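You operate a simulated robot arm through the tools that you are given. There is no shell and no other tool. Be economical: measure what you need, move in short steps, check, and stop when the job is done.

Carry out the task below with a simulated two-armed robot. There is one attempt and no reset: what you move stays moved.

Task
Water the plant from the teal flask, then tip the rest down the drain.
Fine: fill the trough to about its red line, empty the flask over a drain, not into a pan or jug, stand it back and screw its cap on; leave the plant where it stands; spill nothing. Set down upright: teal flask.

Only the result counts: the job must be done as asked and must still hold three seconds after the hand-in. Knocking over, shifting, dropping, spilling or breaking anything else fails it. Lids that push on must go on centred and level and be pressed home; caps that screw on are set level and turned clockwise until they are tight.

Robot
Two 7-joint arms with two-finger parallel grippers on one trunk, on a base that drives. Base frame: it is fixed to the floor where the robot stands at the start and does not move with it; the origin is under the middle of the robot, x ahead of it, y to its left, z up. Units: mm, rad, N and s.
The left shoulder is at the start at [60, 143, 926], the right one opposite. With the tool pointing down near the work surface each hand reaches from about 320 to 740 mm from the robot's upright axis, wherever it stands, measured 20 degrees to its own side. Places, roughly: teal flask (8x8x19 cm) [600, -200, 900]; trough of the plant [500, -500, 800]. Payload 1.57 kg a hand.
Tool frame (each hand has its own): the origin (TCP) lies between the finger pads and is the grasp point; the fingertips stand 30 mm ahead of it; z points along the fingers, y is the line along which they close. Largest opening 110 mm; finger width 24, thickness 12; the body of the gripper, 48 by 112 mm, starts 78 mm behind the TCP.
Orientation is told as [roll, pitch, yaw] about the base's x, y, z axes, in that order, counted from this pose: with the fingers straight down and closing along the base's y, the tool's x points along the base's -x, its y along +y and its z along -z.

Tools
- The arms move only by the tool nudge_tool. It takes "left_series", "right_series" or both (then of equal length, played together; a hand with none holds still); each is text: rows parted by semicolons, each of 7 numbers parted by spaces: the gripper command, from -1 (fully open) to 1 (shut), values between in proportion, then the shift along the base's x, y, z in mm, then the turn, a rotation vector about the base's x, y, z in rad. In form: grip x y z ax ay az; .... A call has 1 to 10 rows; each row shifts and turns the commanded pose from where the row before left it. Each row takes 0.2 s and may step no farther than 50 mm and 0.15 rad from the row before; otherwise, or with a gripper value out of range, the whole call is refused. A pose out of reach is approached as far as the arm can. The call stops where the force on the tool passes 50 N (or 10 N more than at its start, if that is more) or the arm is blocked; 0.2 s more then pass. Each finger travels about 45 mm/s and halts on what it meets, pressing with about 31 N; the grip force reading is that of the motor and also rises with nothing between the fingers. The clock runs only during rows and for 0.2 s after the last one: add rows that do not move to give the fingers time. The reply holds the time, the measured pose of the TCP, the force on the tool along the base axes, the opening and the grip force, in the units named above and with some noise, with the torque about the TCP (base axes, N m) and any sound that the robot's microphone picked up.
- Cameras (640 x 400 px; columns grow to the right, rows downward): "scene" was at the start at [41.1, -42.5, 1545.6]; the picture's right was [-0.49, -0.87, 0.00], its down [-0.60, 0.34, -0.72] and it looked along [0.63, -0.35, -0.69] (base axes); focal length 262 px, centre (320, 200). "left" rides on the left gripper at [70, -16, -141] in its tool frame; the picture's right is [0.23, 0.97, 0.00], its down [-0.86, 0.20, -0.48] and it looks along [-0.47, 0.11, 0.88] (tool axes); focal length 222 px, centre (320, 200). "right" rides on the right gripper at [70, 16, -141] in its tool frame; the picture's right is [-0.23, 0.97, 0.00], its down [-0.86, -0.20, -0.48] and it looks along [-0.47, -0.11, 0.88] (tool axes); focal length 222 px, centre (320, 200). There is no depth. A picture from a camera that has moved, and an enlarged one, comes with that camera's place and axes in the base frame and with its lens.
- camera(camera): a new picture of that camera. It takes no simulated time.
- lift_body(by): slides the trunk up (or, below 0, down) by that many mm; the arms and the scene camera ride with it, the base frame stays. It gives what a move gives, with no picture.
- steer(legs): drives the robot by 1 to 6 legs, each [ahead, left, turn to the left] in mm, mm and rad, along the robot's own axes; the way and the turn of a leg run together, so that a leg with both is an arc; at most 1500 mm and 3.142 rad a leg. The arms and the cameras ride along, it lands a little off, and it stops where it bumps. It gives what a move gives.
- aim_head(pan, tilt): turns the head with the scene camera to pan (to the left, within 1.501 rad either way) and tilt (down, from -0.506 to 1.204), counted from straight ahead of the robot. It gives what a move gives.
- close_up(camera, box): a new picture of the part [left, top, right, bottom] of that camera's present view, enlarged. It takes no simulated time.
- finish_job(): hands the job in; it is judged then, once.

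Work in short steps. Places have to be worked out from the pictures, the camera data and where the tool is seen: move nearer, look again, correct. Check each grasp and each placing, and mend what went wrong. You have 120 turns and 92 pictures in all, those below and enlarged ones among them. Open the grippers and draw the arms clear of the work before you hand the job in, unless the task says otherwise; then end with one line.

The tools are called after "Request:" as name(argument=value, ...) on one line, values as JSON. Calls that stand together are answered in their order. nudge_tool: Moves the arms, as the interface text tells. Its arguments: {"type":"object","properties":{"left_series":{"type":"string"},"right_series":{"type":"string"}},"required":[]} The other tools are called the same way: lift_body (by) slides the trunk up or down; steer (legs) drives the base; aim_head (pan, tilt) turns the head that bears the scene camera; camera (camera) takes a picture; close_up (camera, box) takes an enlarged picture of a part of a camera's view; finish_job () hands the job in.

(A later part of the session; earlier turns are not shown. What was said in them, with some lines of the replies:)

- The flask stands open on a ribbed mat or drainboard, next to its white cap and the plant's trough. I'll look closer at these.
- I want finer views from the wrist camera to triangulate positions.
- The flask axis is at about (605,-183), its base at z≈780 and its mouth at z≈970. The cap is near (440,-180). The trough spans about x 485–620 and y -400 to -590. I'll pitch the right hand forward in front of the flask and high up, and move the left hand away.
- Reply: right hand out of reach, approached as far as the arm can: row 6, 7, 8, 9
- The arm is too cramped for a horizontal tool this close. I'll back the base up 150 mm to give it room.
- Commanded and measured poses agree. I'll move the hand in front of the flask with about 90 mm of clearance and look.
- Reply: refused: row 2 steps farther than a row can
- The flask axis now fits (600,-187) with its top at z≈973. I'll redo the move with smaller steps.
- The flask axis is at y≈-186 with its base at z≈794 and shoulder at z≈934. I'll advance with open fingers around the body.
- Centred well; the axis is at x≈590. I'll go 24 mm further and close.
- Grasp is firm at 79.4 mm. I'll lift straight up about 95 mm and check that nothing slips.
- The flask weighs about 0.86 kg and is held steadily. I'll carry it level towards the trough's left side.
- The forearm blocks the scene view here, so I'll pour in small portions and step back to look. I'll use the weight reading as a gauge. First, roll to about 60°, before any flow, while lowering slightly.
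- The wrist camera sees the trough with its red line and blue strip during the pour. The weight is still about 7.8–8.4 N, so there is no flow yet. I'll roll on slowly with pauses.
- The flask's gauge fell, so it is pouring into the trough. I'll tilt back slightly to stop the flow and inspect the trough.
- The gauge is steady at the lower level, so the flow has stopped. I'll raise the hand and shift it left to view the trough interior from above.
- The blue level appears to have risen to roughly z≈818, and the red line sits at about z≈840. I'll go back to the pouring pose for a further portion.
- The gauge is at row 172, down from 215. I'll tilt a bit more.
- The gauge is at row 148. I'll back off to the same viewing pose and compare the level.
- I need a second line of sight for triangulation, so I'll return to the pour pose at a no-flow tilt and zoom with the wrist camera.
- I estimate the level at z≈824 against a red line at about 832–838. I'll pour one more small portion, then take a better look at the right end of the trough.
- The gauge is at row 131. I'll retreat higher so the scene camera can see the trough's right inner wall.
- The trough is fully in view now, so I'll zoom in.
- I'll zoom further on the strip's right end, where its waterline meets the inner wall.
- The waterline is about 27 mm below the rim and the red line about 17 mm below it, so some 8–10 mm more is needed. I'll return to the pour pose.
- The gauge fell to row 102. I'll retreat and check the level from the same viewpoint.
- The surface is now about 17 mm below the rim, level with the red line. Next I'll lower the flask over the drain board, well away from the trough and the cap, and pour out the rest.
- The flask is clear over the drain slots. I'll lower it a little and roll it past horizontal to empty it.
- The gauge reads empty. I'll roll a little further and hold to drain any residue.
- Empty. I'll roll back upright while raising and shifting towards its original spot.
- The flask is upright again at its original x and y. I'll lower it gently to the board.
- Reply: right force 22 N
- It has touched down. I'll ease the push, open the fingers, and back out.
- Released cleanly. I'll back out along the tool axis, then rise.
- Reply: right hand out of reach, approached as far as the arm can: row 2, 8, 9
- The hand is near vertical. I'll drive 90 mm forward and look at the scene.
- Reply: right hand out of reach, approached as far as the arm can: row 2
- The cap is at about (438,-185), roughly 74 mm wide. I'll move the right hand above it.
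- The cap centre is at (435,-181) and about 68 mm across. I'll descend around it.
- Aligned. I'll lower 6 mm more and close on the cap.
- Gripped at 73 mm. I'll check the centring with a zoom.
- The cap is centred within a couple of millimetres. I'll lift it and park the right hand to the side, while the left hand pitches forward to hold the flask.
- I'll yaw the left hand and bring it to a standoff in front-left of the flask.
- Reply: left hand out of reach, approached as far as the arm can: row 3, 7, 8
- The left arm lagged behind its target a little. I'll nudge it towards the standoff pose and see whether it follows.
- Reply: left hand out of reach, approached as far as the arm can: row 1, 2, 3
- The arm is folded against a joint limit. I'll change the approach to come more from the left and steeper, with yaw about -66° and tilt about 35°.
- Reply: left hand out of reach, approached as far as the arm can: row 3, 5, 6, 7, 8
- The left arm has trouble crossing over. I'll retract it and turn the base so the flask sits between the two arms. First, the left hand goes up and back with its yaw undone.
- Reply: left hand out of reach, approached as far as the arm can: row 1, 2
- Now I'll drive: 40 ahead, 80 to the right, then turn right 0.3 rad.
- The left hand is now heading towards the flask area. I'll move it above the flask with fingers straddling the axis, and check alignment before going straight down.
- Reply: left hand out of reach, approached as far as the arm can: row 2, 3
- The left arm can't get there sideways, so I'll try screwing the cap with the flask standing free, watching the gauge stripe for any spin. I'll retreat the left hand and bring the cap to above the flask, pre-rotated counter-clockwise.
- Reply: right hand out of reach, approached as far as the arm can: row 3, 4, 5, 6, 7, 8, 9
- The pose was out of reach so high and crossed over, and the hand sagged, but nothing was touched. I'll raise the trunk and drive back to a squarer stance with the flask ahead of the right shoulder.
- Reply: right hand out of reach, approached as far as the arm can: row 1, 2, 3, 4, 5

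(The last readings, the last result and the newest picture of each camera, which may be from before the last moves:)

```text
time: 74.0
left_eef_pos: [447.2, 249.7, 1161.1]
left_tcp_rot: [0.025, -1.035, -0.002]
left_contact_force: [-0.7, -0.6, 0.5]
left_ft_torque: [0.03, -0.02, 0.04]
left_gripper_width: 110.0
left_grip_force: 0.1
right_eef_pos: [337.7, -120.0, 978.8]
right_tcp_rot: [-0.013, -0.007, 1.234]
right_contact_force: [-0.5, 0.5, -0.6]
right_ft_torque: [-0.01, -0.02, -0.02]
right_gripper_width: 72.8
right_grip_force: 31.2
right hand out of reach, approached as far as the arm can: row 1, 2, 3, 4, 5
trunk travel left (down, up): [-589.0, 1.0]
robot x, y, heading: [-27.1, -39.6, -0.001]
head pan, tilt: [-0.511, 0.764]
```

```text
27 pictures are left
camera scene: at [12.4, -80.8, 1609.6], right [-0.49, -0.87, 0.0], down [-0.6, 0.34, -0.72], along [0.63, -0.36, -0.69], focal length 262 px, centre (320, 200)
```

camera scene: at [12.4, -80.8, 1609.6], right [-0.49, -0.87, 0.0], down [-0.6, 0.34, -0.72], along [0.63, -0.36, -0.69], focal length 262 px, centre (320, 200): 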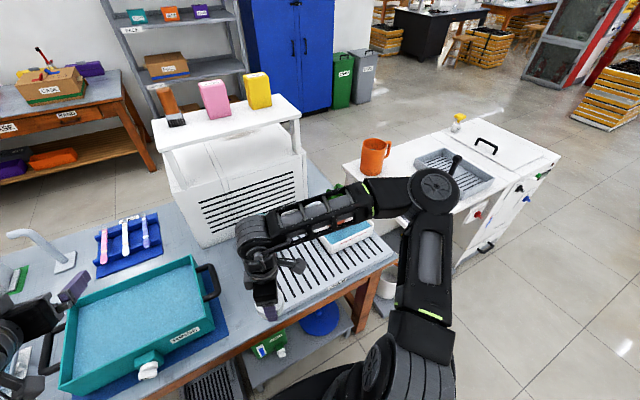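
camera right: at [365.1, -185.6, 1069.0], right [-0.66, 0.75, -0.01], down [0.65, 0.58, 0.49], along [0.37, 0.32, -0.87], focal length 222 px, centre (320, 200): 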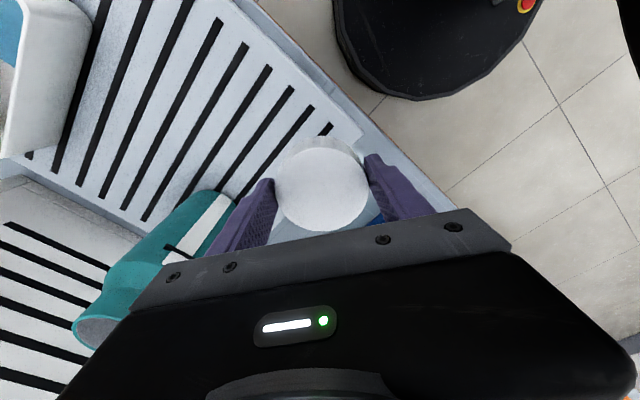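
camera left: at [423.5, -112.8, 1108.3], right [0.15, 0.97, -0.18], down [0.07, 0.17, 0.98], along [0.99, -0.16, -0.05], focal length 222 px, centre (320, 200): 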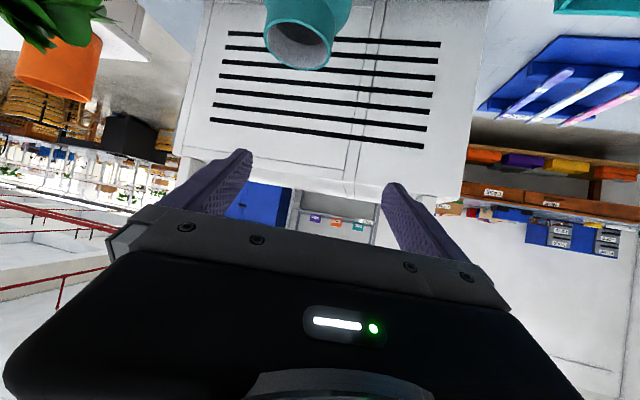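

The large counter-clockwise yaw is what limits the arm. I'll unwind it to near zero and back away from the flask.

Request:
nudge_tool(right_series="1 0 0 5 0 0 -0.14;1 0 0 5 0 0 -0.14;1 0 0 5 0 0 -0.14;1 0 0 5 0 0 -0.14;1 0 0 5 0 0 -0.14;1 0 -10 5 0 0 -0.14;1 0 -20 5 0 0 -0.14;1 0 -20 5 0 0 -0.14;1 0 -20 5 0 0 -0.11;1 0 0 0 0 0 0")

Request:
camera(camera="right")

```text
time: 76.2
left_eef_pos: [447.2, 248.3, 1161.2]
left_tcp_rot: [0.025, -1.033, -0.004]
left_contact_force: [-0.3, 0.1, -1.2]
left_ft_torque: [-0.01, 0.02, -0.04]
left_gripper_width: 110.1
left_grip_force: 0.0
right_eef_pos: [339.1, -192.5, 1024.7]
right_tcp_rot: [-0.011, -0.008, 0.007]
right_contact_force: [0.6, -0.4, -1.0]
right_ft_torque: [0.01, 0.01, 0.01]
right_gripper_width: 72.9
right_grip_force: 31.0
trunk travel left (down, up): [-589.0, 1.0]
robot x, y, heading: [-28.7, -39.5, -0.007]
head pan, tilt: [-0.511, 0.764]
```

```text
26 pictures are left
camera right: at [268.3, -177.2, 1165.0], right [0.22, 0.98, -0.01], down [0.85, -0.19, 0.49], along [0.47, -0.11, -0.87], focal length 222 px, centre (320, 200)
```

right: 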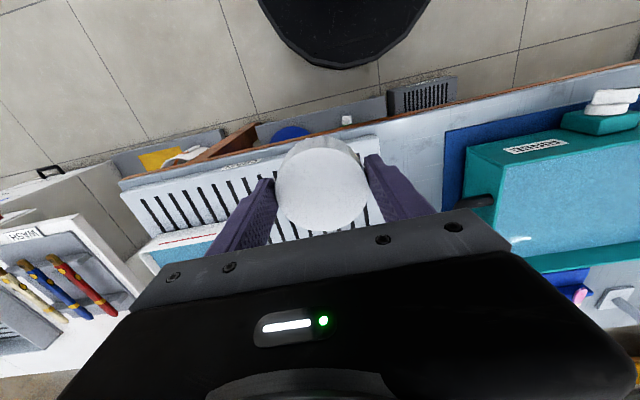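

The hand is free and the cap is still held level. I'll move up and forward until it's just short of the flask, then look.

Request:
nudge_tool(right_series="1 10 1 25 0.011 0.008 -0.007;1 40 1 0 0 0 0;1 40 1 0 0 0 0;1 40 1 0 0 0 0;1 40 0 0 0 0 0;1 0 0 0 0 0 0")

Request:
camera(camera="right")

Request:
close_up(camera="scene", box=[220, 150, 400, 290])

```text
time: 77.6
left_eef_pos: [446.2, 248.8, 1162.2]
left_tcp_rot: [0.024, -1.036, -0.006]
left_contact_force: [-0.9, -0.7, 0.0]
left_ft_torque: [0.03, 0.01, 0.01]
left_gripper_width: 110.0
left_grip_force: 0.1
right_eef_pos: [511.1, -187.8, 1050.7]
right_tcp_rot: [0.001, 0.001, 0.002]
right_contact_force: [-0.5, -0.6, 0.2]
right_ft_torque: [0.0, -0.03, -0.02]
right_gripper_width: 72.9
right_grip_force: 31.3
trunk travel left (down, up): [-589.0, 1.0]
robot x, y, heading: [-27.3, -39.6, -0.005]
head pan, tilt: [-0.511, 0.764]
```

```text
25 pictures are left
camera right: at [441.2, -173.4, 1191.8], right [0.23, 0.97, 0.0], down [0.86, -0.2, 0.48], along [0.47, -0.11, -0.88], focal length 222 px, centre (320, 200)
```

right: 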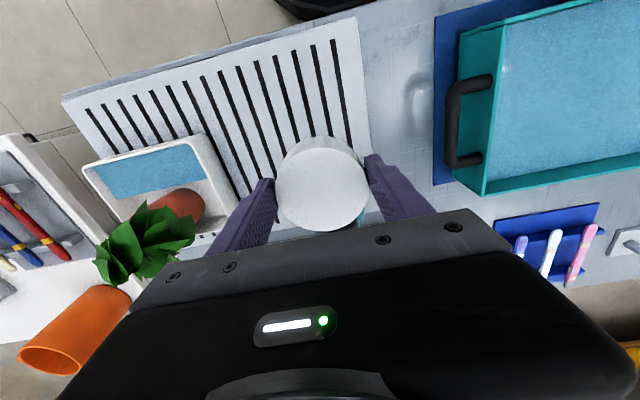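

```text
2.86 times, centred on (310, 220) of scene
camera zoom: at [11.6, -81.7, 1609.6], right [-0.49, -0.87, 0.0], down [-0.6, 0.34, -0.72], along [0.63, -0.36, -0.69], focal length 747 px, centre (349, 143)
```

zoom: 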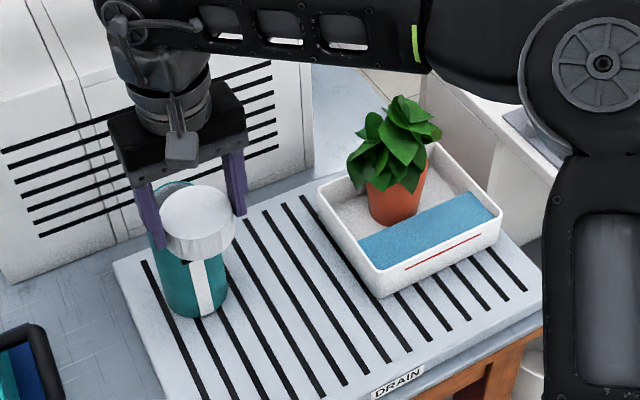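

I need the mouth's exact position, and the cap hides it. I'll shift the hand sideways beside the flask so the wrist camera can see the mouth.

Request:
nudge_tool(right_series="1 0 -43 0 0 0 0;1 10 -43 0 0 0 0;1 20 -44 0 0 0 0;1 30 0 0 0 0 0;1 26 0 0 0 0 0;1 0 0 0 0 0 0")

Request:
camera(camera="right")

```text
time: 79.0
left_eef_pos: [447.4, 246.7, 1162.0]
left_tcp_rot: [0.024, -1.034, -0.006]
left_contact_force: [0.2, 0.0, 0.0]
left_ft_torque: [0.01, 0.0, -0.03]
left_gripper_width: 110.0
left_grip_force: 0.1
right_eef_pos: [597.3, -319.8, 1049.7]
right_tcp_rot: [0.002, -0.001, 0.002]
right_contact_force: [0.2, 0.5, -0.9]
right_ft_torque: [0.0, 0.0, -0.01]
right_gripper_width: 73.0
right_grip_force: 30.6
trunk travel left (down, up): [-589.0, 1.0]
robot x, y, heading: [-29.2, -41.1, -0.002]
head pan, tilt: [-0.511, 0.764]
```

```text
23 pictures are left
camera right: at [527.2, -305.2, 1190.9], right [0.23, 0.97, 0.0], down [0.86, -0.2, 0.48], along [0.47, -0.11, -0.88], focal length 222 px, centre (320, 200)
```

right: 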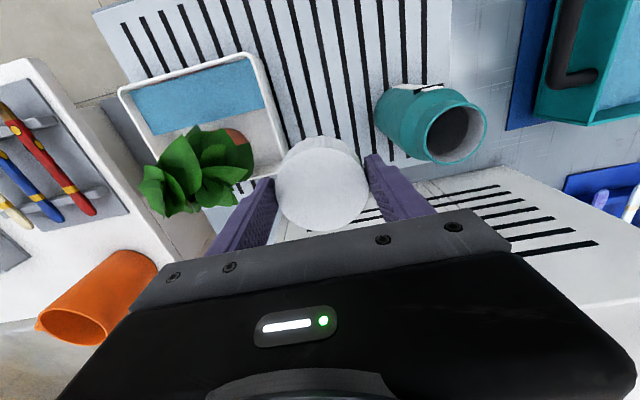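

Now the mouth is visible. I'll zoom to measure both the mouth and the cap.

Request:
close_up(camera="right", box=[270, 70, 500, 240])

```text
2.35 times, centred on (385, 155) of right
camera zoom: at [527.2, -305.2, 1190.9], right [0.23, 0.97, 0.0], down [0.86, -0.2, 0.48], along [0.47, -0.11, -0.88], focal length 523 px, centre (167, 306)
```

zoom: 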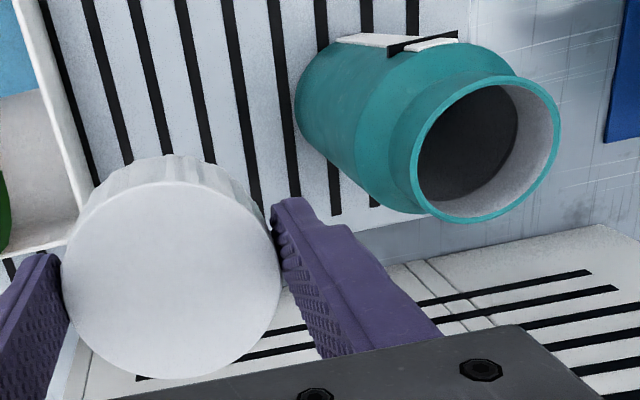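

The mouth is at about (601.5,-187.5) with its rim at z≈971. The cap centre is about 3.5 mm ahead of the TCP and its bottom about 51 mm below. I'll move over the flask and lower to just above contact.

Request:
nudge_tool(right_series="1 0 44 0 0 0 0;1 0 44 0 0 0 0;1 1 44.3 0 0 0 0;1 0 0 0 0 0 0;1 0 0 -10 0 0 0;1 0 0 -10 0 0 0;1 0 0 -5 0 0 0;1 0 0 0 0 0 0")

Request:
close_up(camera="scene", box=[220, 140, 340, 250])

```text
time: 80.8
left_eef_pos: [447.0, 248.3, 1161.2]
left_tcp_rot: [0.024, -1.034, -0.006]
left_contact_force: [0.3, -0.3, 0.2]
left_ft_torque: [-0.01, -0.03, 0.03]
left_gripper_width: 110.2
left_grip_force: 0.1
right_eef_pos: [596.4, -187.6, 1025.3]
right_tcp_rot: [0.003, -0.001, 0.002]
right_contact_force: [0.4, -0.8, -0.6]
right_ft_torque: [0.01, 0.04, 0.0]
right_gripper_width: 72.9
right_grip_force: 30.2
trunk travel left (down, up): [-589.0, 1.0]
robot x, y, heading: [-27.2, -40.3, -0.002]
head pan, tilt: [-0.511, 0.764]
```

```text
3.64 times, centred on (280, 195) of scene
camera zoom: at [12.2, -81.5, 1609.6], right [-0.49, -0.87, 0.0], down [-0.6, 0.34, -0.72], along [0.63, -0.36, -0.69], focal length 951 px, centre (466, 218)
```

zoom: 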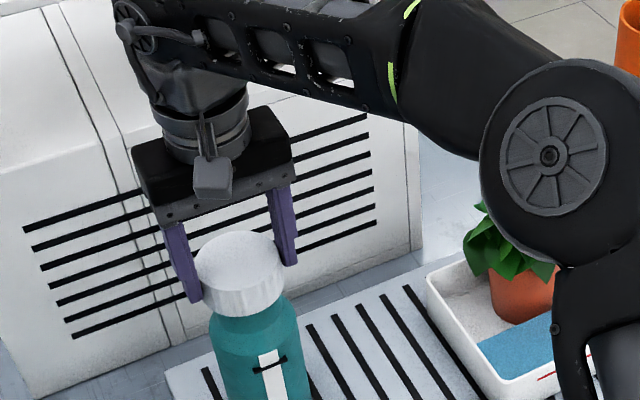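

It looks coaxial. I'll lower gently and watch the force.

Request:
nudge_tool(right_series="1 1 0 -3 0 0 0;1 0 0 -3 0 0 0;1 0 0 -3 0 0 0;1 0 0 -3 0 0 0;1 0 0 0 0 0 0")

```text
time: 82.0
left_eef_pos: [446.5, 248.8, 1161.3]
left_tcp_rot: [0.024, -1.035, -0.005]
left_contact_force: [-0.2, -0.3, 0.4]
left_ft_torque: [0.0, 0.05, 0.04]
left_gripper_width: 109.9
left_grip_force: 0.0
right_eef_pos: [597.5, -186.4, 1013.8]
right_tcp_rot: [0.003, 0.001, -0.001]
right_contact_force: [-0.1, 0.5, 0.6]
right_ft_torque: [-0.03, -0.02, 0.03]
right_gripper_width: 72.9
right_grip_force: 30.5
trunk travel left (down, up): [-589.0, 1.0]
robot x, y, heading: [-31.4, -40.7, -0.002]
head pan, tilt: [-0.511, 0.764]
```

No contact yet, so I'll continue down in small steps.

Request:
nudge_tool(right_series="1 0 0 -3 0 0 0;1 0 0 -3 0 0 0;1 0 0 -3 0 0 0;1 0 0 0 0 0 0")

Request:
close_up(camera="scene", box=[240, 190, 320, 260])

```text
time: 83.0
left_eef_pos: [447.3, 248.3, 1160.5]
left_tcp_rot: [0.022, -1.036, -0.005]
left_contact_force: [0.6, -0.4, -0.2]
left_ft_torque: [0.02, 0.01, -0.03]
left_gripper_width: 110.0
left_grip_force: 0.0
right_eef_pos: [596.8, -187.6, 1003.6]
right_tcp_rot: [0.002, 0.0, 0.002]
right_contact_force: [-0.6, -0.3, -0.5]
right_ft_torque: [0.0, -0.02, 0.0]
right_gripper_width: 73.1
right_grip_force: 30.6
trunk travel left (down, up): [-589.0, 1.0]
robot x, y, heading: [-28.2, -41.7, 0.0]
head pan, tilt: [-0.511, 0.764]
```

```text
5.71 times, centred on (280, 225) of scene
camera zoom: at [12.2, -81.4, 1609.6], right [-0.49, -0.87, 0.0], down [-0.6, 0.34, -0.72], along [0.63, -0.36, -0.69], focal length 1494 px, centre (549, 57)
```

zoom: 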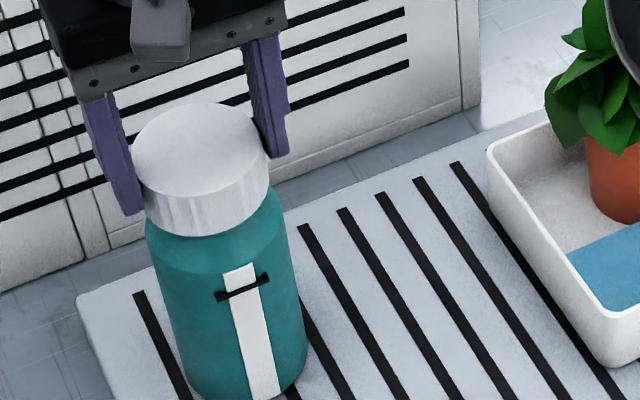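

The cap is going over the neck. I'll continue down until contact.

Request:
nudge_tool(right_series="1 0 0 -2 0 0 0;1 0 0 -2 0 0 0;1 0 0 -2 0 0 0;1 0 0 0 0 0 0")

```text
time: 84.0
left_eef_pos: [446.9, 248.1, 1162.3]
left_tcp_rot: [0.024, -1.035, -0.005]
left_contact_force: [0.3, 0.0, -0.3]
left_ft_torque: [0.01, 0.03, -0.04]
left_gripper_width: 110.1
left_grip_force: 0.0
right_eef_pos: [597.5, -186.1, 998.4]
right_tcp_rot: [0.002, 0.002, 0.001]
right_contact_force: [-0.5, -0.8, -1.6]
right_ft_torque: [-0.04, -0.01, 0.01]
right_gripper_width: 72.9
right_grip_force: 31.3
trunk travel left (down, up): [-589.0, 1.0]
robot x, y, heading: [-31.0, -44.1, -0.003]
head pan, tilt: [-0.511, 0.764]
```

Request:
nudge_tool(right_series="1 0 0 -2 0 0 0;1 0 0 -2 0 0 0;1 0 0 -2 0 0 0;1 0 0 -2 0 0 0;1 0 0 0 0 0 0")

```text
time: 85.2
left_eef_pos: [444.8, 248.0, 1163.4]
left_tcp_rot: [0.025, -1.038, -0.005]
left_contact_force: [-0.5, 0.5, 0.1]
left_ft_torque: [-0.01, 0.0, -0.02]
left_gripper_width: 109.9
left_grip_force: 0.1
right_eef_pos: [596.8, -184.8, 993.5]
right_tcp_rot: [0.002, -0.008, 0.0]
right_contact_force: [5.0, -5.7, 33.6]
right_ft_torque: [-0.59, -0.38, -0.05]
right_gripper_width: 73.2
right_grip_force: 31.4
trunk travel left (down, up): [-589.0, 1.0]
robot x, y, heading: [-28.3, -41.4, -0.001]
head pan, tilt: [-0.511, 0.764]
```

Contact is seated at about 34 N with little offset. I'll ease slightly and turn clockwise with light downward following.

Request:
nudge_tool(right_series="1 0 0 1 0 0 0;1 0 0.5 0 0 0 -0.12;1 0.1 0.5 -0.2 0 0 -0.12;1 0.1 0.4 -0.2 0 0 -0.12;1 0.2 0.4 -0.2 0 0 -0.12;1 0.3 0.4 -0.2 0 0 -0.12;1 0.3 0.3 -0.2 0 0 -0.12;1 0 0 0 0 0 0")

Request:
close_up(camera="scene", box=[240, 190, 320, 260])

```text
time: 87.0
left_eef_pos: [445.1, 249.2, 1161.9]
left_tcp_rot: [0.024, -1.037, -0.004]
left_contact_force: [0.4, 0.3, 0.2]
left_ft_torque: [-0.01, -0.01, 0.02]
left_gripper_width: 110.1
left_grip_force: 0.0
right_eef_pos: [597.2, -182.6, 992.3]
right_tcp_rot: [0.004, -0.004, -0.72]
right_contact_force: [7.5, 0.4, 31.4]
right_ft_torque: [-0.31, -0.34, 0.03]
right_gripper_width: 73.5
right_grip_force: 31.0
trunk travel left (down, up): [-589.0, 1.0]
robot x, y, heading: [-34.2, -38.7, 0.002]
head pan, tilt: [-0.511, 0.764]
```

```text
5.71 times, centred on (280, 225) of scene
camera zoom: at [9.9, -80.6, 1609.8], right [-0.49, -0.87, 0.0], down [-0.6, 0.34, -0.72], along [0.63, -0.36, -0.69], focal length 1494 px, centre (549, 57)
```

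zoom: 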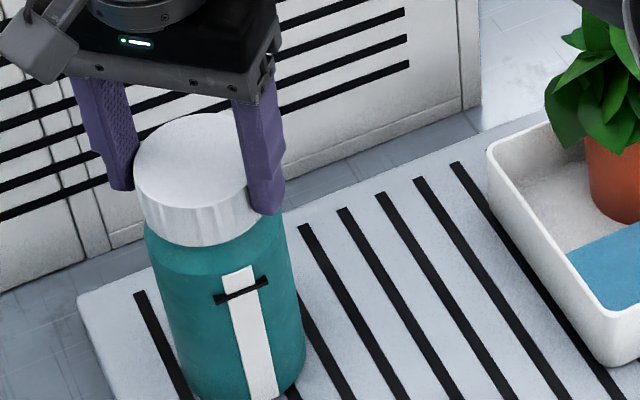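

The stripe hasn't moved, so the flask holds still while the cap turns freely. I'll keep turning.

Request:
nudge_tool(right_series="1 -0.3 -0.5 0 0 0 -0.13;1 0 0 -0.2 0 0 -0.13;1 0.3 0.2 -0.2 0 0 -0.13;1 0.3 0.2 -0.2 0 0 -0.13;1 0.4 0.1 -0.2 0 0 -0.13;1 0.4 0 -0.2 0 0 -0.13;1 0.4 0 -0.2 0 0 -0.13;1 0 0 0 0 0 0")

```text
time: 88.8
left_eef_pos: [446.2, 249.8, 1162.4]
left_tcp_rot: [0.024, -1.037, -0.003]
left_contact_force: [0.5, 0.3, 0.4]
left_ft_torque: [0.02, 0.03, 0.02]
left_gripper_width: 109.7
left_grip_force: 0.1
right_eef_pos: [598.6, -183.7, 990.6]
right_tcp_rot: [0.005, -0.001, -1.632]
right_contact_force: [10.9, 1.3, 31.1]
right_ft_torque: [0.03, -0.92, 0.06]
right_gripper_width: 73.0
right_grip_force: 30.5
trunk travel left (down, up): [-589.0, 1.0]
robot x, y, heading: [-29.1, -41.1, 0.0]
head pan, tilt: [-0.511, 0.764]
```

Turned 1.63 rad, with the cap down about 3 mm. There's a small sideways load, so I'll recentre by +2 mm in x and continue.

Request:
nudge_tool(right_series="1 1 0 0 0 0 0;1 1 0 0 0 0 -0.13;1 0.4 -0.1 -0.2 0 0 -0.13;1 0.4 -0.1 -0.2 0 0 -0.13;1 0.3 -0.2 -0.2 0 0 -0.13;1 0.3 -0.2 -0.2 0 0 -0.13;1 0.3 -0.3 -0.2 0 0 -0.13;1 0.2 -0.3 -0.2 0 0 -0.13;1 0 0 0 0 0 0")

Request:
close_up(camera="scene", box=[240, 190, 320, 260])

```text
time: 90.8
left_eef_pos: [444.6, 249.3, 1162.7]
left_tcp_rot: [0.025, -1.037, -0.005]
left_contact_force: [0.4, 0.2, -0.2]
left_ft_torque: [0.02, -0.01, 0.02]
left_gripper_width: 110.0
left_grip_force: 0.1
right_eef_pos: [602.9, -186.6, 990.1]
right_tcp_rot: [0.002, 0.005, -2.542]
right_contact_force: [9.1, -6.0, 33.0]
right_ft_torque: [-0.79, -0.44, 0.06]
right_gripper_width: 72.8
right_grip_force: 31.4
trunk travel left (down, up): [-589.0, 1.0]
robot x, y, heading: [-26.7, -37.9, -0.003]
head pan, tilt: [-0.511, 0.764]
```

```text
5.71 times, centred on (280, 225) of scene
camera zoom: at [10.0, -81.4, 1609.8], right [-0.49, -0.87, 0.0], down [-0.6, 0.34, -0.72], along [0.63, -0.36, -0.69], focal length 1494 px, centre (549, 57)
```

zoom: 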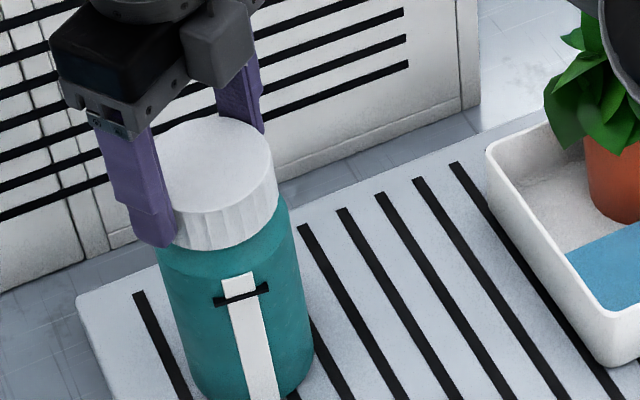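

The turn is at -2.54 rad and not yet tight, and the hand is loading the flask sideways a little. I'll release so it settles, then check.

Request:
nudge_tool(right_series="1 -1 0.7 1 0 0 0;0.4 0 0 0 0 0 0;-0.2 0 0 0 0 0 0;-1 0 0 0 0 0 0;-1 0 0 0 0 0 0;-1 0 0 0 0 0 0")

Request:
close_up(camera="scene", box=[240, 190, 320, 260])

Request:
close_up(camera="right", box=[250, 110, 390, 250])

```text
time: 92.2
left_eef_pos: [446.1, 248.4, 1161.6]
left_tcp_rot: [0.025, -1.034, -0.003]
left_contact_force: [-0.9, -0.5, -0.3]
left_ft_torque: [-0.02, -0.01, -0.01]
left_gripper_width: 110.2
left_grip_force: 0.1
right_eef_pos: [602.4, -182.5, 988.8]
right_tcp_rot: [0.0, 0.001, -2.539]
right_contact_force: [0.6, -0.3, 0.3]
right_ft_torque: [-0.01, -0.02, -0.02]
right_gripper_width: 110.3
right_grip_force: 0.0
trunk travel left (down, up): [-589.0, 1.0]
robot x, y, heading: [-28.6, -37.4, -0.006]
head pan, tilt: [-0.511, 0.764]
```

```text
5.71 times, centred on (280, 225) of scene
camera zoom: at [11.9, -81.4, 1609.6], right [-0.49, -0.87, 0.0], down [-0.6, 0.34, -0.72], along [0.63, -0.36, -0.69], focal length 1494 px, centre (549, 57)
```

zoom: 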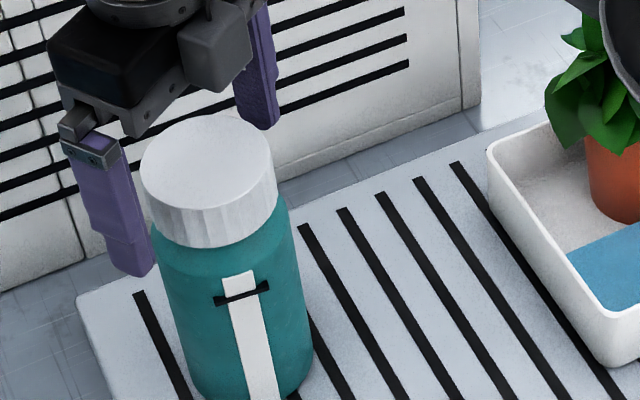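

```text
2.86 times, centred on (320, 180) of right
camera zoom: at [668.3, -158.6, 1129.8], right [0.36, -0.93, 0.0], down [-0.82, -0.32, 0.48], along [-0.45, -0.18, -0.88], focal length 635 px, centre (320, 257)
```

zoom: 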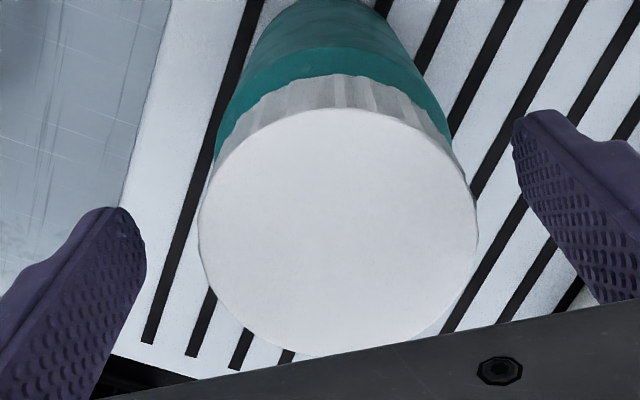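

The cap sits level on the neck and the flask stands. I'll recentre and rotate the open hand back, counter-clockwise, to get another bite.

Request:
nudge_tool(right_series="-1 -1 -5 0 0 0 0;-1 0 0 0 0 0 0.15;-1 0 0 0 0 0 0.15;-1 0 0 0 0 0 0.15;-1 0 0 0 0 0 0.15;-1 0 0 0 0 0 0.15;-1 0 0 0 0 0 0.15;-1 0 0 0 0 0 0.15;-1 0 0 0 0 0 0.15;-1 0 0 0 0 0 0.15")

Request:
nudge_tool(right_series="-1 0 0 0 0 0 0.15;-1 0 0 0 0 0 0.15;-1 0 0 0 0 0 0.15;-1 0 0 0 0 0 0.15;-1 0 0 0 0 0 0.15;-1 0 0 0 0 0 0.15;-1 0 0 0 0 0 0.15;-1 0 0 0 0 0 0.15;-1 0 0 0 0 0 0;-1 0 0 0 0 0 0")

Request:
close_up(camera="right", box=[250, 110, 390, 250])

```text
time: 94.4
left_eef_pos: [447.3, 249.4, 1161.7]
left_tcp_rot: [0.025, -1.035, -0.006]
left_contact_force: [0.2, -0.1, -0.1]
left_ft_torque: [0.01, -0.02, -0.02]
left_gripper_width: 110.0
left_grip_force: 0.1
right_eef_pos: [603.4, -189.0, 988.6]
right_tcp_rot: [0.001, -0.001, -1.186]
right_contact_force: [0.2, -1.0, 0.1]
right_ft_torque: [0.02, 0.01, 0.0]
right_gripper_width: 110.5
right_grip_force: 0.1
trunk travel left (down, up): [-589.0, 1.0]
robot x, y, heading: [-25.4, -38.5, -0.001]
head pan, tilt: [-0.511, 0.764]
```

```text
time: 96.6
left_eef_pos: [446.1, 248.1, 1161.3]
left_tcp_rot: [0.024, -1.034, -0.005]
left_contact_force: [1.0, 0.5, -0.4]
left_ft_torque: [0.06, 0.01, -0.01]
left_gripper_width: 110.2
left_grip_force: 0.1
right_eef_pos: [601.9, -188.4, 989.0]
right_tcp_rot: [0.001, 0.001, 0.011]
right_contact_force: [0.9, -0.1, -0.2]
right_ft_torque: [0.04, 0.01, 0.03]
right_gripper_width: 110.1
right_grip_force: 0.1
trunk travel left (down, up): [-589.0, 1.0]
robot x, y, heading: [-29.2, -40.3, -0.005]
head pan, tilt: [-0.511, 0.764]
```

```text
2.86 times, centred on (320, 180) of right
camera zoom: at [531.9, -174.0, 1130.8], right [0.22, 0.98, 0.0], down [0.86, -0.19, 0.48], along [0.47, -0.1, -0.88], focal length 635 px, centre (320, 257)
```

zoom: 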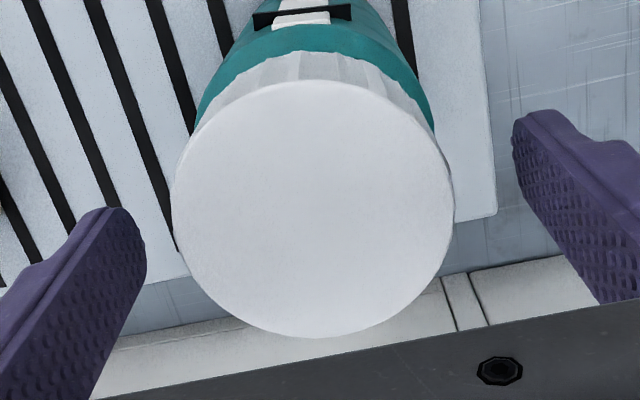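

Averaging the two opposite views, the cap centre is at about (599.3,-190). I'll recentre, lower 4 mm and regrip.

Request:
nudge_tool(right_series="-1 -2.6 -1.7 -4 0 0 0;-0.5 0 0 0 0 0 0;0 0 0 0 0 0 0;0.5 0 0 0 0 0 0;1 0 0 0 0 0 0;1 0 0 0 0 0 0;1 0 0 0 0 0 0;1 0 0 -1 0 0 0")

Request:
nudge_tool(right_series="1 0 0 -0.5 0 0 -0.13;1 0 0 -0.2 0 0 -0.13;1 0 0 -0.2 0 0 -0.13;1 0 0 -0.2 0 0 -0.13;1 0 0 -0.2 0 0 -0.13;1 0 0 -0.2 0 0 -0.13;1 0 0 0 0 0 -0.13;1 0 0 0 0 0 -0.13")

```text
time: 98.4
left_eef_pos: [446.6, 248.8, 1159.8]
left_tcp_rot: [0.024, -1.035, -0.004]
left_contact_force: [-0.5, -0.8, -0.2]
left_ft_torque: [0.01, 0.0, 0.01]
left_gripper_width: 109.9
left_grip_force: 0.0
right_eef_pos: [598.0, -191.0, 984.5]
right_tcp_rot: [0.003, 0.0, 0.01]
right_contact_force: [-0.6, 2.9, 3.7]
right_ft_torque: [0.14, 0.06, 0.02]
right_gripper_width: 71.6
right_grip_force: 31.2
trunk travel left (down, up): [-589.0, 1.0]
robot x, y, heading: [-28.5, -38.4, -0.001]
head pan, tilt: [-0.511, 0.764]
```

```text
time: 100.2
left_eef_pos: [445.8, 248.5, 1162.3]
left_tcp_rot: [0.024, -1.039, -0.006]
left_contact_force: [0.2, 1.0, -0.5]
left_ft_torque: [0.02, 0.01, -0.05]
left_gripper_width: 110.0
left_grip_force: 0.0
right_eef_pos: [598.3, -190.5, 983.4]
right_tcp_rot: [0.005, -0.003, -1.034]
right_contact_force: [6.8, 0.3, 17.1]
right_ft_torque: [0.06, -0.67, -0.03]
right_gripper_width: 71.0
right_grip_force: 31.0
trunk travel left (down, up): [-589.0, 1.0]
robot x, y, heading: [-32.2, -40.8, -0.004]
head pan, tilt: [-0.511, 0.764]
```

There's still little torque. I'll continue turning to -2.5 rad and check whether the stripe stays put.

Request:
nudge_tool(right_series="1 0.8 0 -0.2 0 0 -0.14;1 0.5 0 -0.2 0 0 -0.14;1 0 0 -0.2 0 0 -0.14;1 0 0 -0.2 0 0 -0.14;1 0 0 -0.2 0 0 -0.14;1 0 0 -0.2 0 0 -0.14;1 0 0 -0.1 0 0 -0.14;1 0 0 0 0 0 -0.14;1 0 0 0 0 0 -0.14;1 0 0 0 0 0 -0.14")

Request:
close_up(camera="scene", box=[240, 190, 320, 260])

```text
time: 102.4
left_eef_pos: [444.1, 248.8, 1161.5]
left_tcp_rot: [0.023, -1.037, -0.005]
left_contact_force: [0.7, 0.0, 0.4]
left_ft_torque: [0.0, 0.0, 0.0]
left_gripper_width: 110.1
left_grip_force: 0.0
right_eef_pos: [598.2, -189.4, 982.7]
right_tcp_rot: [0.004, 0.002, -2.433]
right_contact_force: [-2.8, -0.3, 19.9]
right_ft_torque: [0.27, 0.32, 0.38]
right_gripper_width: 71.3
right_grip_force: 30.6
trunk travel left (down, up): [-589.0, 1.0]
robot x, y, heading: [-30.6, -38.6, -0.001]
head pan, tilt: [-0.511, 0.764]
```

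```text
5.71 times, centred on (280, 225) of scene
camera zoom: at [9.8, -80.9, 1609.7], right [-0.49, -0.87, 0.0], down [-0.6, 0.34, -0.72], along [0.63, -0.36, -0.69], focal length 1494 px, centre (549, 57)
```

zoom: 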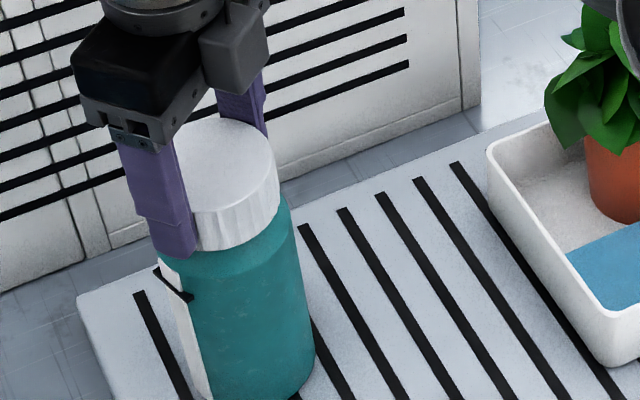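

The stripe has now rotated with the cap and the torque rose to 0.38 N·m, so the thread has bottomed and the flask slips on the board. I'll press harder and give a final tightening twist.

Request:
nudge_tool(right_series="1 0 0 -1 0 0 0;1 0 0 -1 0 0 0;1 0 0 0 0 0 -0.1;1 0 0 0 0 0 -0.1;1 0 0 0 0 0 -0.1")

Request:
close_up(camera="scene", box=[240, 190, 320, 260])

```text
time: 103.6
left_eef_pos: [444.6, 249.3, 1162.9]
left_tcp_rot: [0.026, -1.036, -0.004]
left_contact_force: [-0.2, 0.1, -0.3]
left_ft_torque: [0.02, -0.01, -0.02]
left_gripper_width: 109.7
left_grip_force: 0.1
right_eef_pos: [598.2, -190.8, 983.1]
right_tcp_rot: [0.004, 0.002, -2.732]
right_contact_force: [-0.8, -0.3, 29.5]
right_ft_torque: [0.37, 0.15, 0.53]
right_gripper_width: 71.3
right_grip_force: 30.9
trunk travel left (down, up): [-589.0, 1.0]
robot x, y, heading: [-28.2, -38.6, -0.002]
head pan, tilt: [-0.511, 0.764]
```

```text
5.71 times, centred on (280, 225) of scene
camera zoom: at [8.9, -80.8, 1609.8], right [-0.49, -0.87, 0.0], down [-0.6, 0.34, -0.72], along [0.63, -0.36, -0.69], focal length 1494 px, centre (549, 57)
```

zoom: 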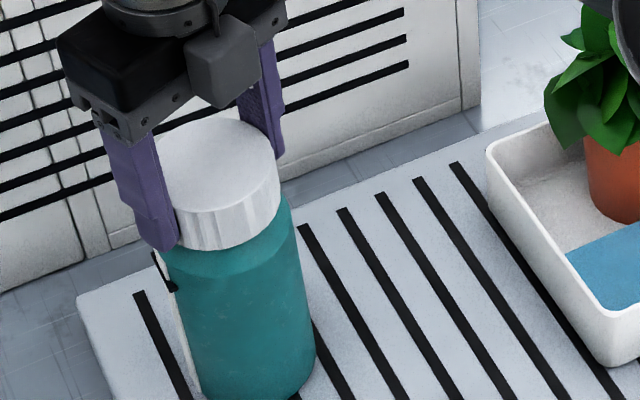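

Torque reached 0.53 N·m with no relative motion. One firmer twist to make sure.

Request:
nudge_tool(right_series="1 0 0 -1 0 0 0;1 0 0 -0.8 0 0 -0.07;1 0 0 0 0 0 -0.08")

```text
time: 104.4
left_eef_pos: [443.9, 249.4, 1162.2]
left_tcp_rot: [0.024, -1.038, -0.005]
left_contact_force: [-0.3, -1.1, -0.2]
left_ft_torque: [0.05, 0.0, 0.01]
left_gripper_width: 109.9
left_grip_force: 0.1
right_eef_pos: [599.3, -188.9, 979.3]
right_tcp_rot: [0.002, 0.002, -2.882]
right_contact_force: [-4.6, 1.9, 30.2]
right_ft_torque: [0.51, 0.25, 0.54]
right_gripper_width: 71.3
right_grip_force: 31.2
trunk travel left (down, up): [-589.0, 1.0]
robot x, y, heading: [-31.5, -44.6, -0.0]
head pan, tilt: [-0.511, 0.764]
```

It's tight. I'll ease off, open, and rise straight up.

Request:
nudge_tool(right_series="1 0 0 2 0 0 0;0.5 0 0 0 0 0 0;0 0 0 0 0 0 0;-0.6 0 0 0 0 0 0;-1 0 0 0 0 0 0;-1 0 0 0 0 0 0;-1 0 0 10 0 0 0;-1 0 0 20 0 0 0;-1 0 0 25 0 0 0;-1 -20 0 20 0 0 0")

Request:
nudge_tool(right_series="-1 -30 0 0 0 0 0.15;-1 -30 0 0 0 0 0.15;-1 -30 -10 0 0 0 0.15;-1 -30 -20 0 0 0 0.15;-1 -30 -20 0 0 0 0.15;-1 -20 -20 0 0 0 0.15;-1 0 -20 0 0 0 0.15;-1 0 -20 0 0 0 0.15;-1 0 -10 0 0 0 0.15;-1 0 0 0 0 0 0.15")

Request:
camera(camera="scene")

Request:
close_up(camera="scene", box=[220, 160, 400, 300])

```text
time: 106.6
left_eef_pos: [445.8, 247.2, 1162.5]
left_tcp_rot: [0.025, -1.037, -0.006]
left_contact_force: [-0.3, -0.3, 0.8]
left_ft_torque: [0.0, -0.03, -0.01]
left_gripper_width: 110.0
left_grip_force: 0.0
right_eef_pos: [579.8, -191.8, 1053.7]
right_tcp_rot: [0.003, 0.002, -2.881]
right_contact_force: [-0.3, 0.1, -0.2]
right_ft_torque: [0.02, -0.02, 0.01]
right_gripper_width: 110.0
right_grip_force: 0.1
trunk travel left (down, up): [-589.0, 1.0]
robot x, y, heading: [-28.4, -39.0, -0.003]
head pan, tilt: [-0.511, 0.764]
```

```text
time: 108.8
left_eef_pos: [446.0, 248.0, 1160.9]
left_tcp_rot: [0.024, -1.034, -0.005]
left_contact_force: [0.2, -0.2, -0.2]
left_ft_torque: [-0.02, 0.02, 0.0]
left_gripper_width: 110.0
left_grip_force: 0.0
right_eef_pos: [409.8, -310.3, 1053.5]
right_tcp_rot: [0.0, -0.002, -1.377]
right_contact_force: [-0.1, 0.1, -0.1]
right_ft_torque: [0.0, 0.0, -0.02]
right_gripper_width: 110.0
right_grip_force: 0.1
trunk travel left (down, up): [-589.0, 1.0]
robot x, y, heading: [-26.7, -33.2, -0.003]
head pan, tilt: [-0.511, 0.764]
```

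```text
12 pictures are left
camera scene: at [12.0, -81.3, 1609.6], right [-0.49, -0.87, 0.0], down [-0.6, 0.34, -0.72], along [0.63, -0.36, -0.69], focal length 262 px, centre (320, 200)
```

scene: 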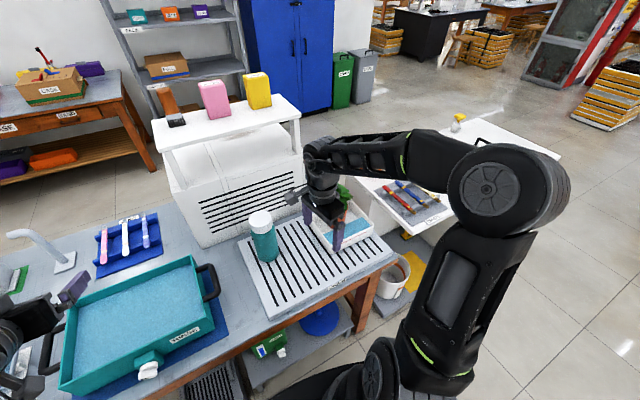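

```text
2.86 times, centred on (310, 230) of scene
camera zoom: at [12.0, -81.3, 1609.6], right [-0.49, -0.87, 0.0], down [-0.6, 0.34, -0.72], along [0.63, -0.36, -0.69], focal length 747 px, centre (349, 114)
```

zoom: 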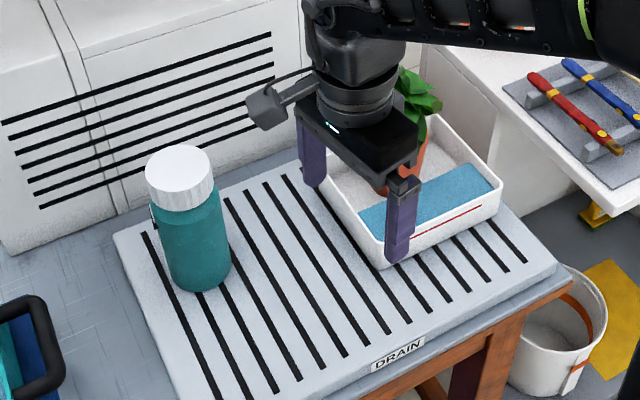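

The flask stands capped and upright. I'll draw the right arm well clear and take a last look.

Request:
nudge_tool(right_series="-1 -20 -30 5 0 0 0.15;-1 -20 -40 5 0 0 0.15;-1 -20 -40 5 0 0 0.15;-1 -20 -40 5 0 0 0.15;-1 -20 -40 5 0 0 0.15;-1 0 0 0 0 0 0")

Request:
close_up(camera="scene", box=[235, 195, 300, 270])

Request:
close_up(camera="scene", box=[305, 185, 385, 260])

```text
time: 110.2
left_eef_pos: [447.1, 249.9, 1161.3]
left_tcp_rot: [0.023, -1.033, -0.004]
left_contact_force: [0.5, 0.0, 0.1]
left_ft_torque: [0.01, -0.02, 0.03]
left_gripper_width: 110.0
left_grip_force: 0.0
right_eef_pos: [310.3, -499.8, 1077.4]
right_tcp_rot: [0.002, 0.0, -0.631]
right_contact_force: [0.0, 1.4, 0.1]
right_ft_torque: [-0.05, 0.0, -0.02]
right_gripper_width: 110.0
right_grip_force: 0.0
trunk travel left (down, up): [-589.0, 1.0]
robot x, y, heading: [-31.4, -40.1, -0.008]
head pan, tilt: [-0.511, 0.764]
```

```text
5.33 times, centred on (268, 232) of scene
camera zoom: at [12.5, -81.1, 1609.6], right [-0.49, -0.87, 0.0], down [-0.6, 0.34, -0.72], along [0.63, -0.36, -0.69], focal length 1395 px, centre (600, 27)
```

zoom: 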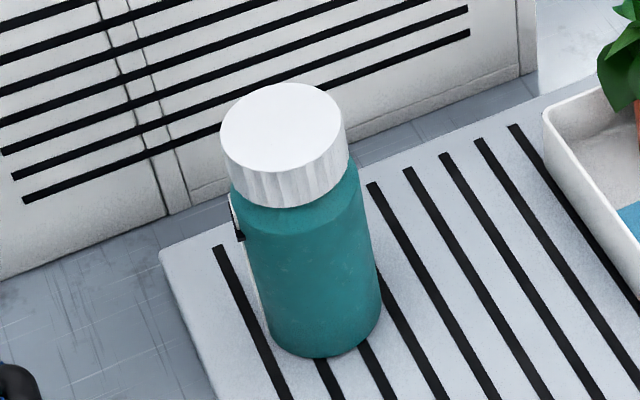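

```text
5.33 times, centred on (345, 222) of scene
camera zoom: at [12.5, -81.1, 1609.6], right [-0.49, -0.87, 0.0], down [-0.6, 0.34, -0.72], along [0.63, -0.36, -0.69], focal length 1395 px, centre (187, 80)
```

zoom: 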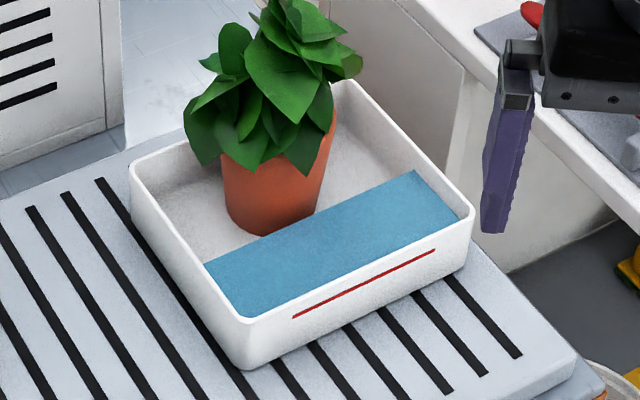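

The trough level matches the red line, and the plant is where it was. The flask is empty, upright and capped, and both arms are clear with grippers open, so I'll hand in.

Request:
finish_job()

```text
The job is handed in.
```

The plant's trough is filled to about its red line, and the rest of the flask went down the drain. The empty flask is back upright on its spot with its cap screwed tight. It slid a few millimetres and turned while I tightened the cap. I saw no spills.
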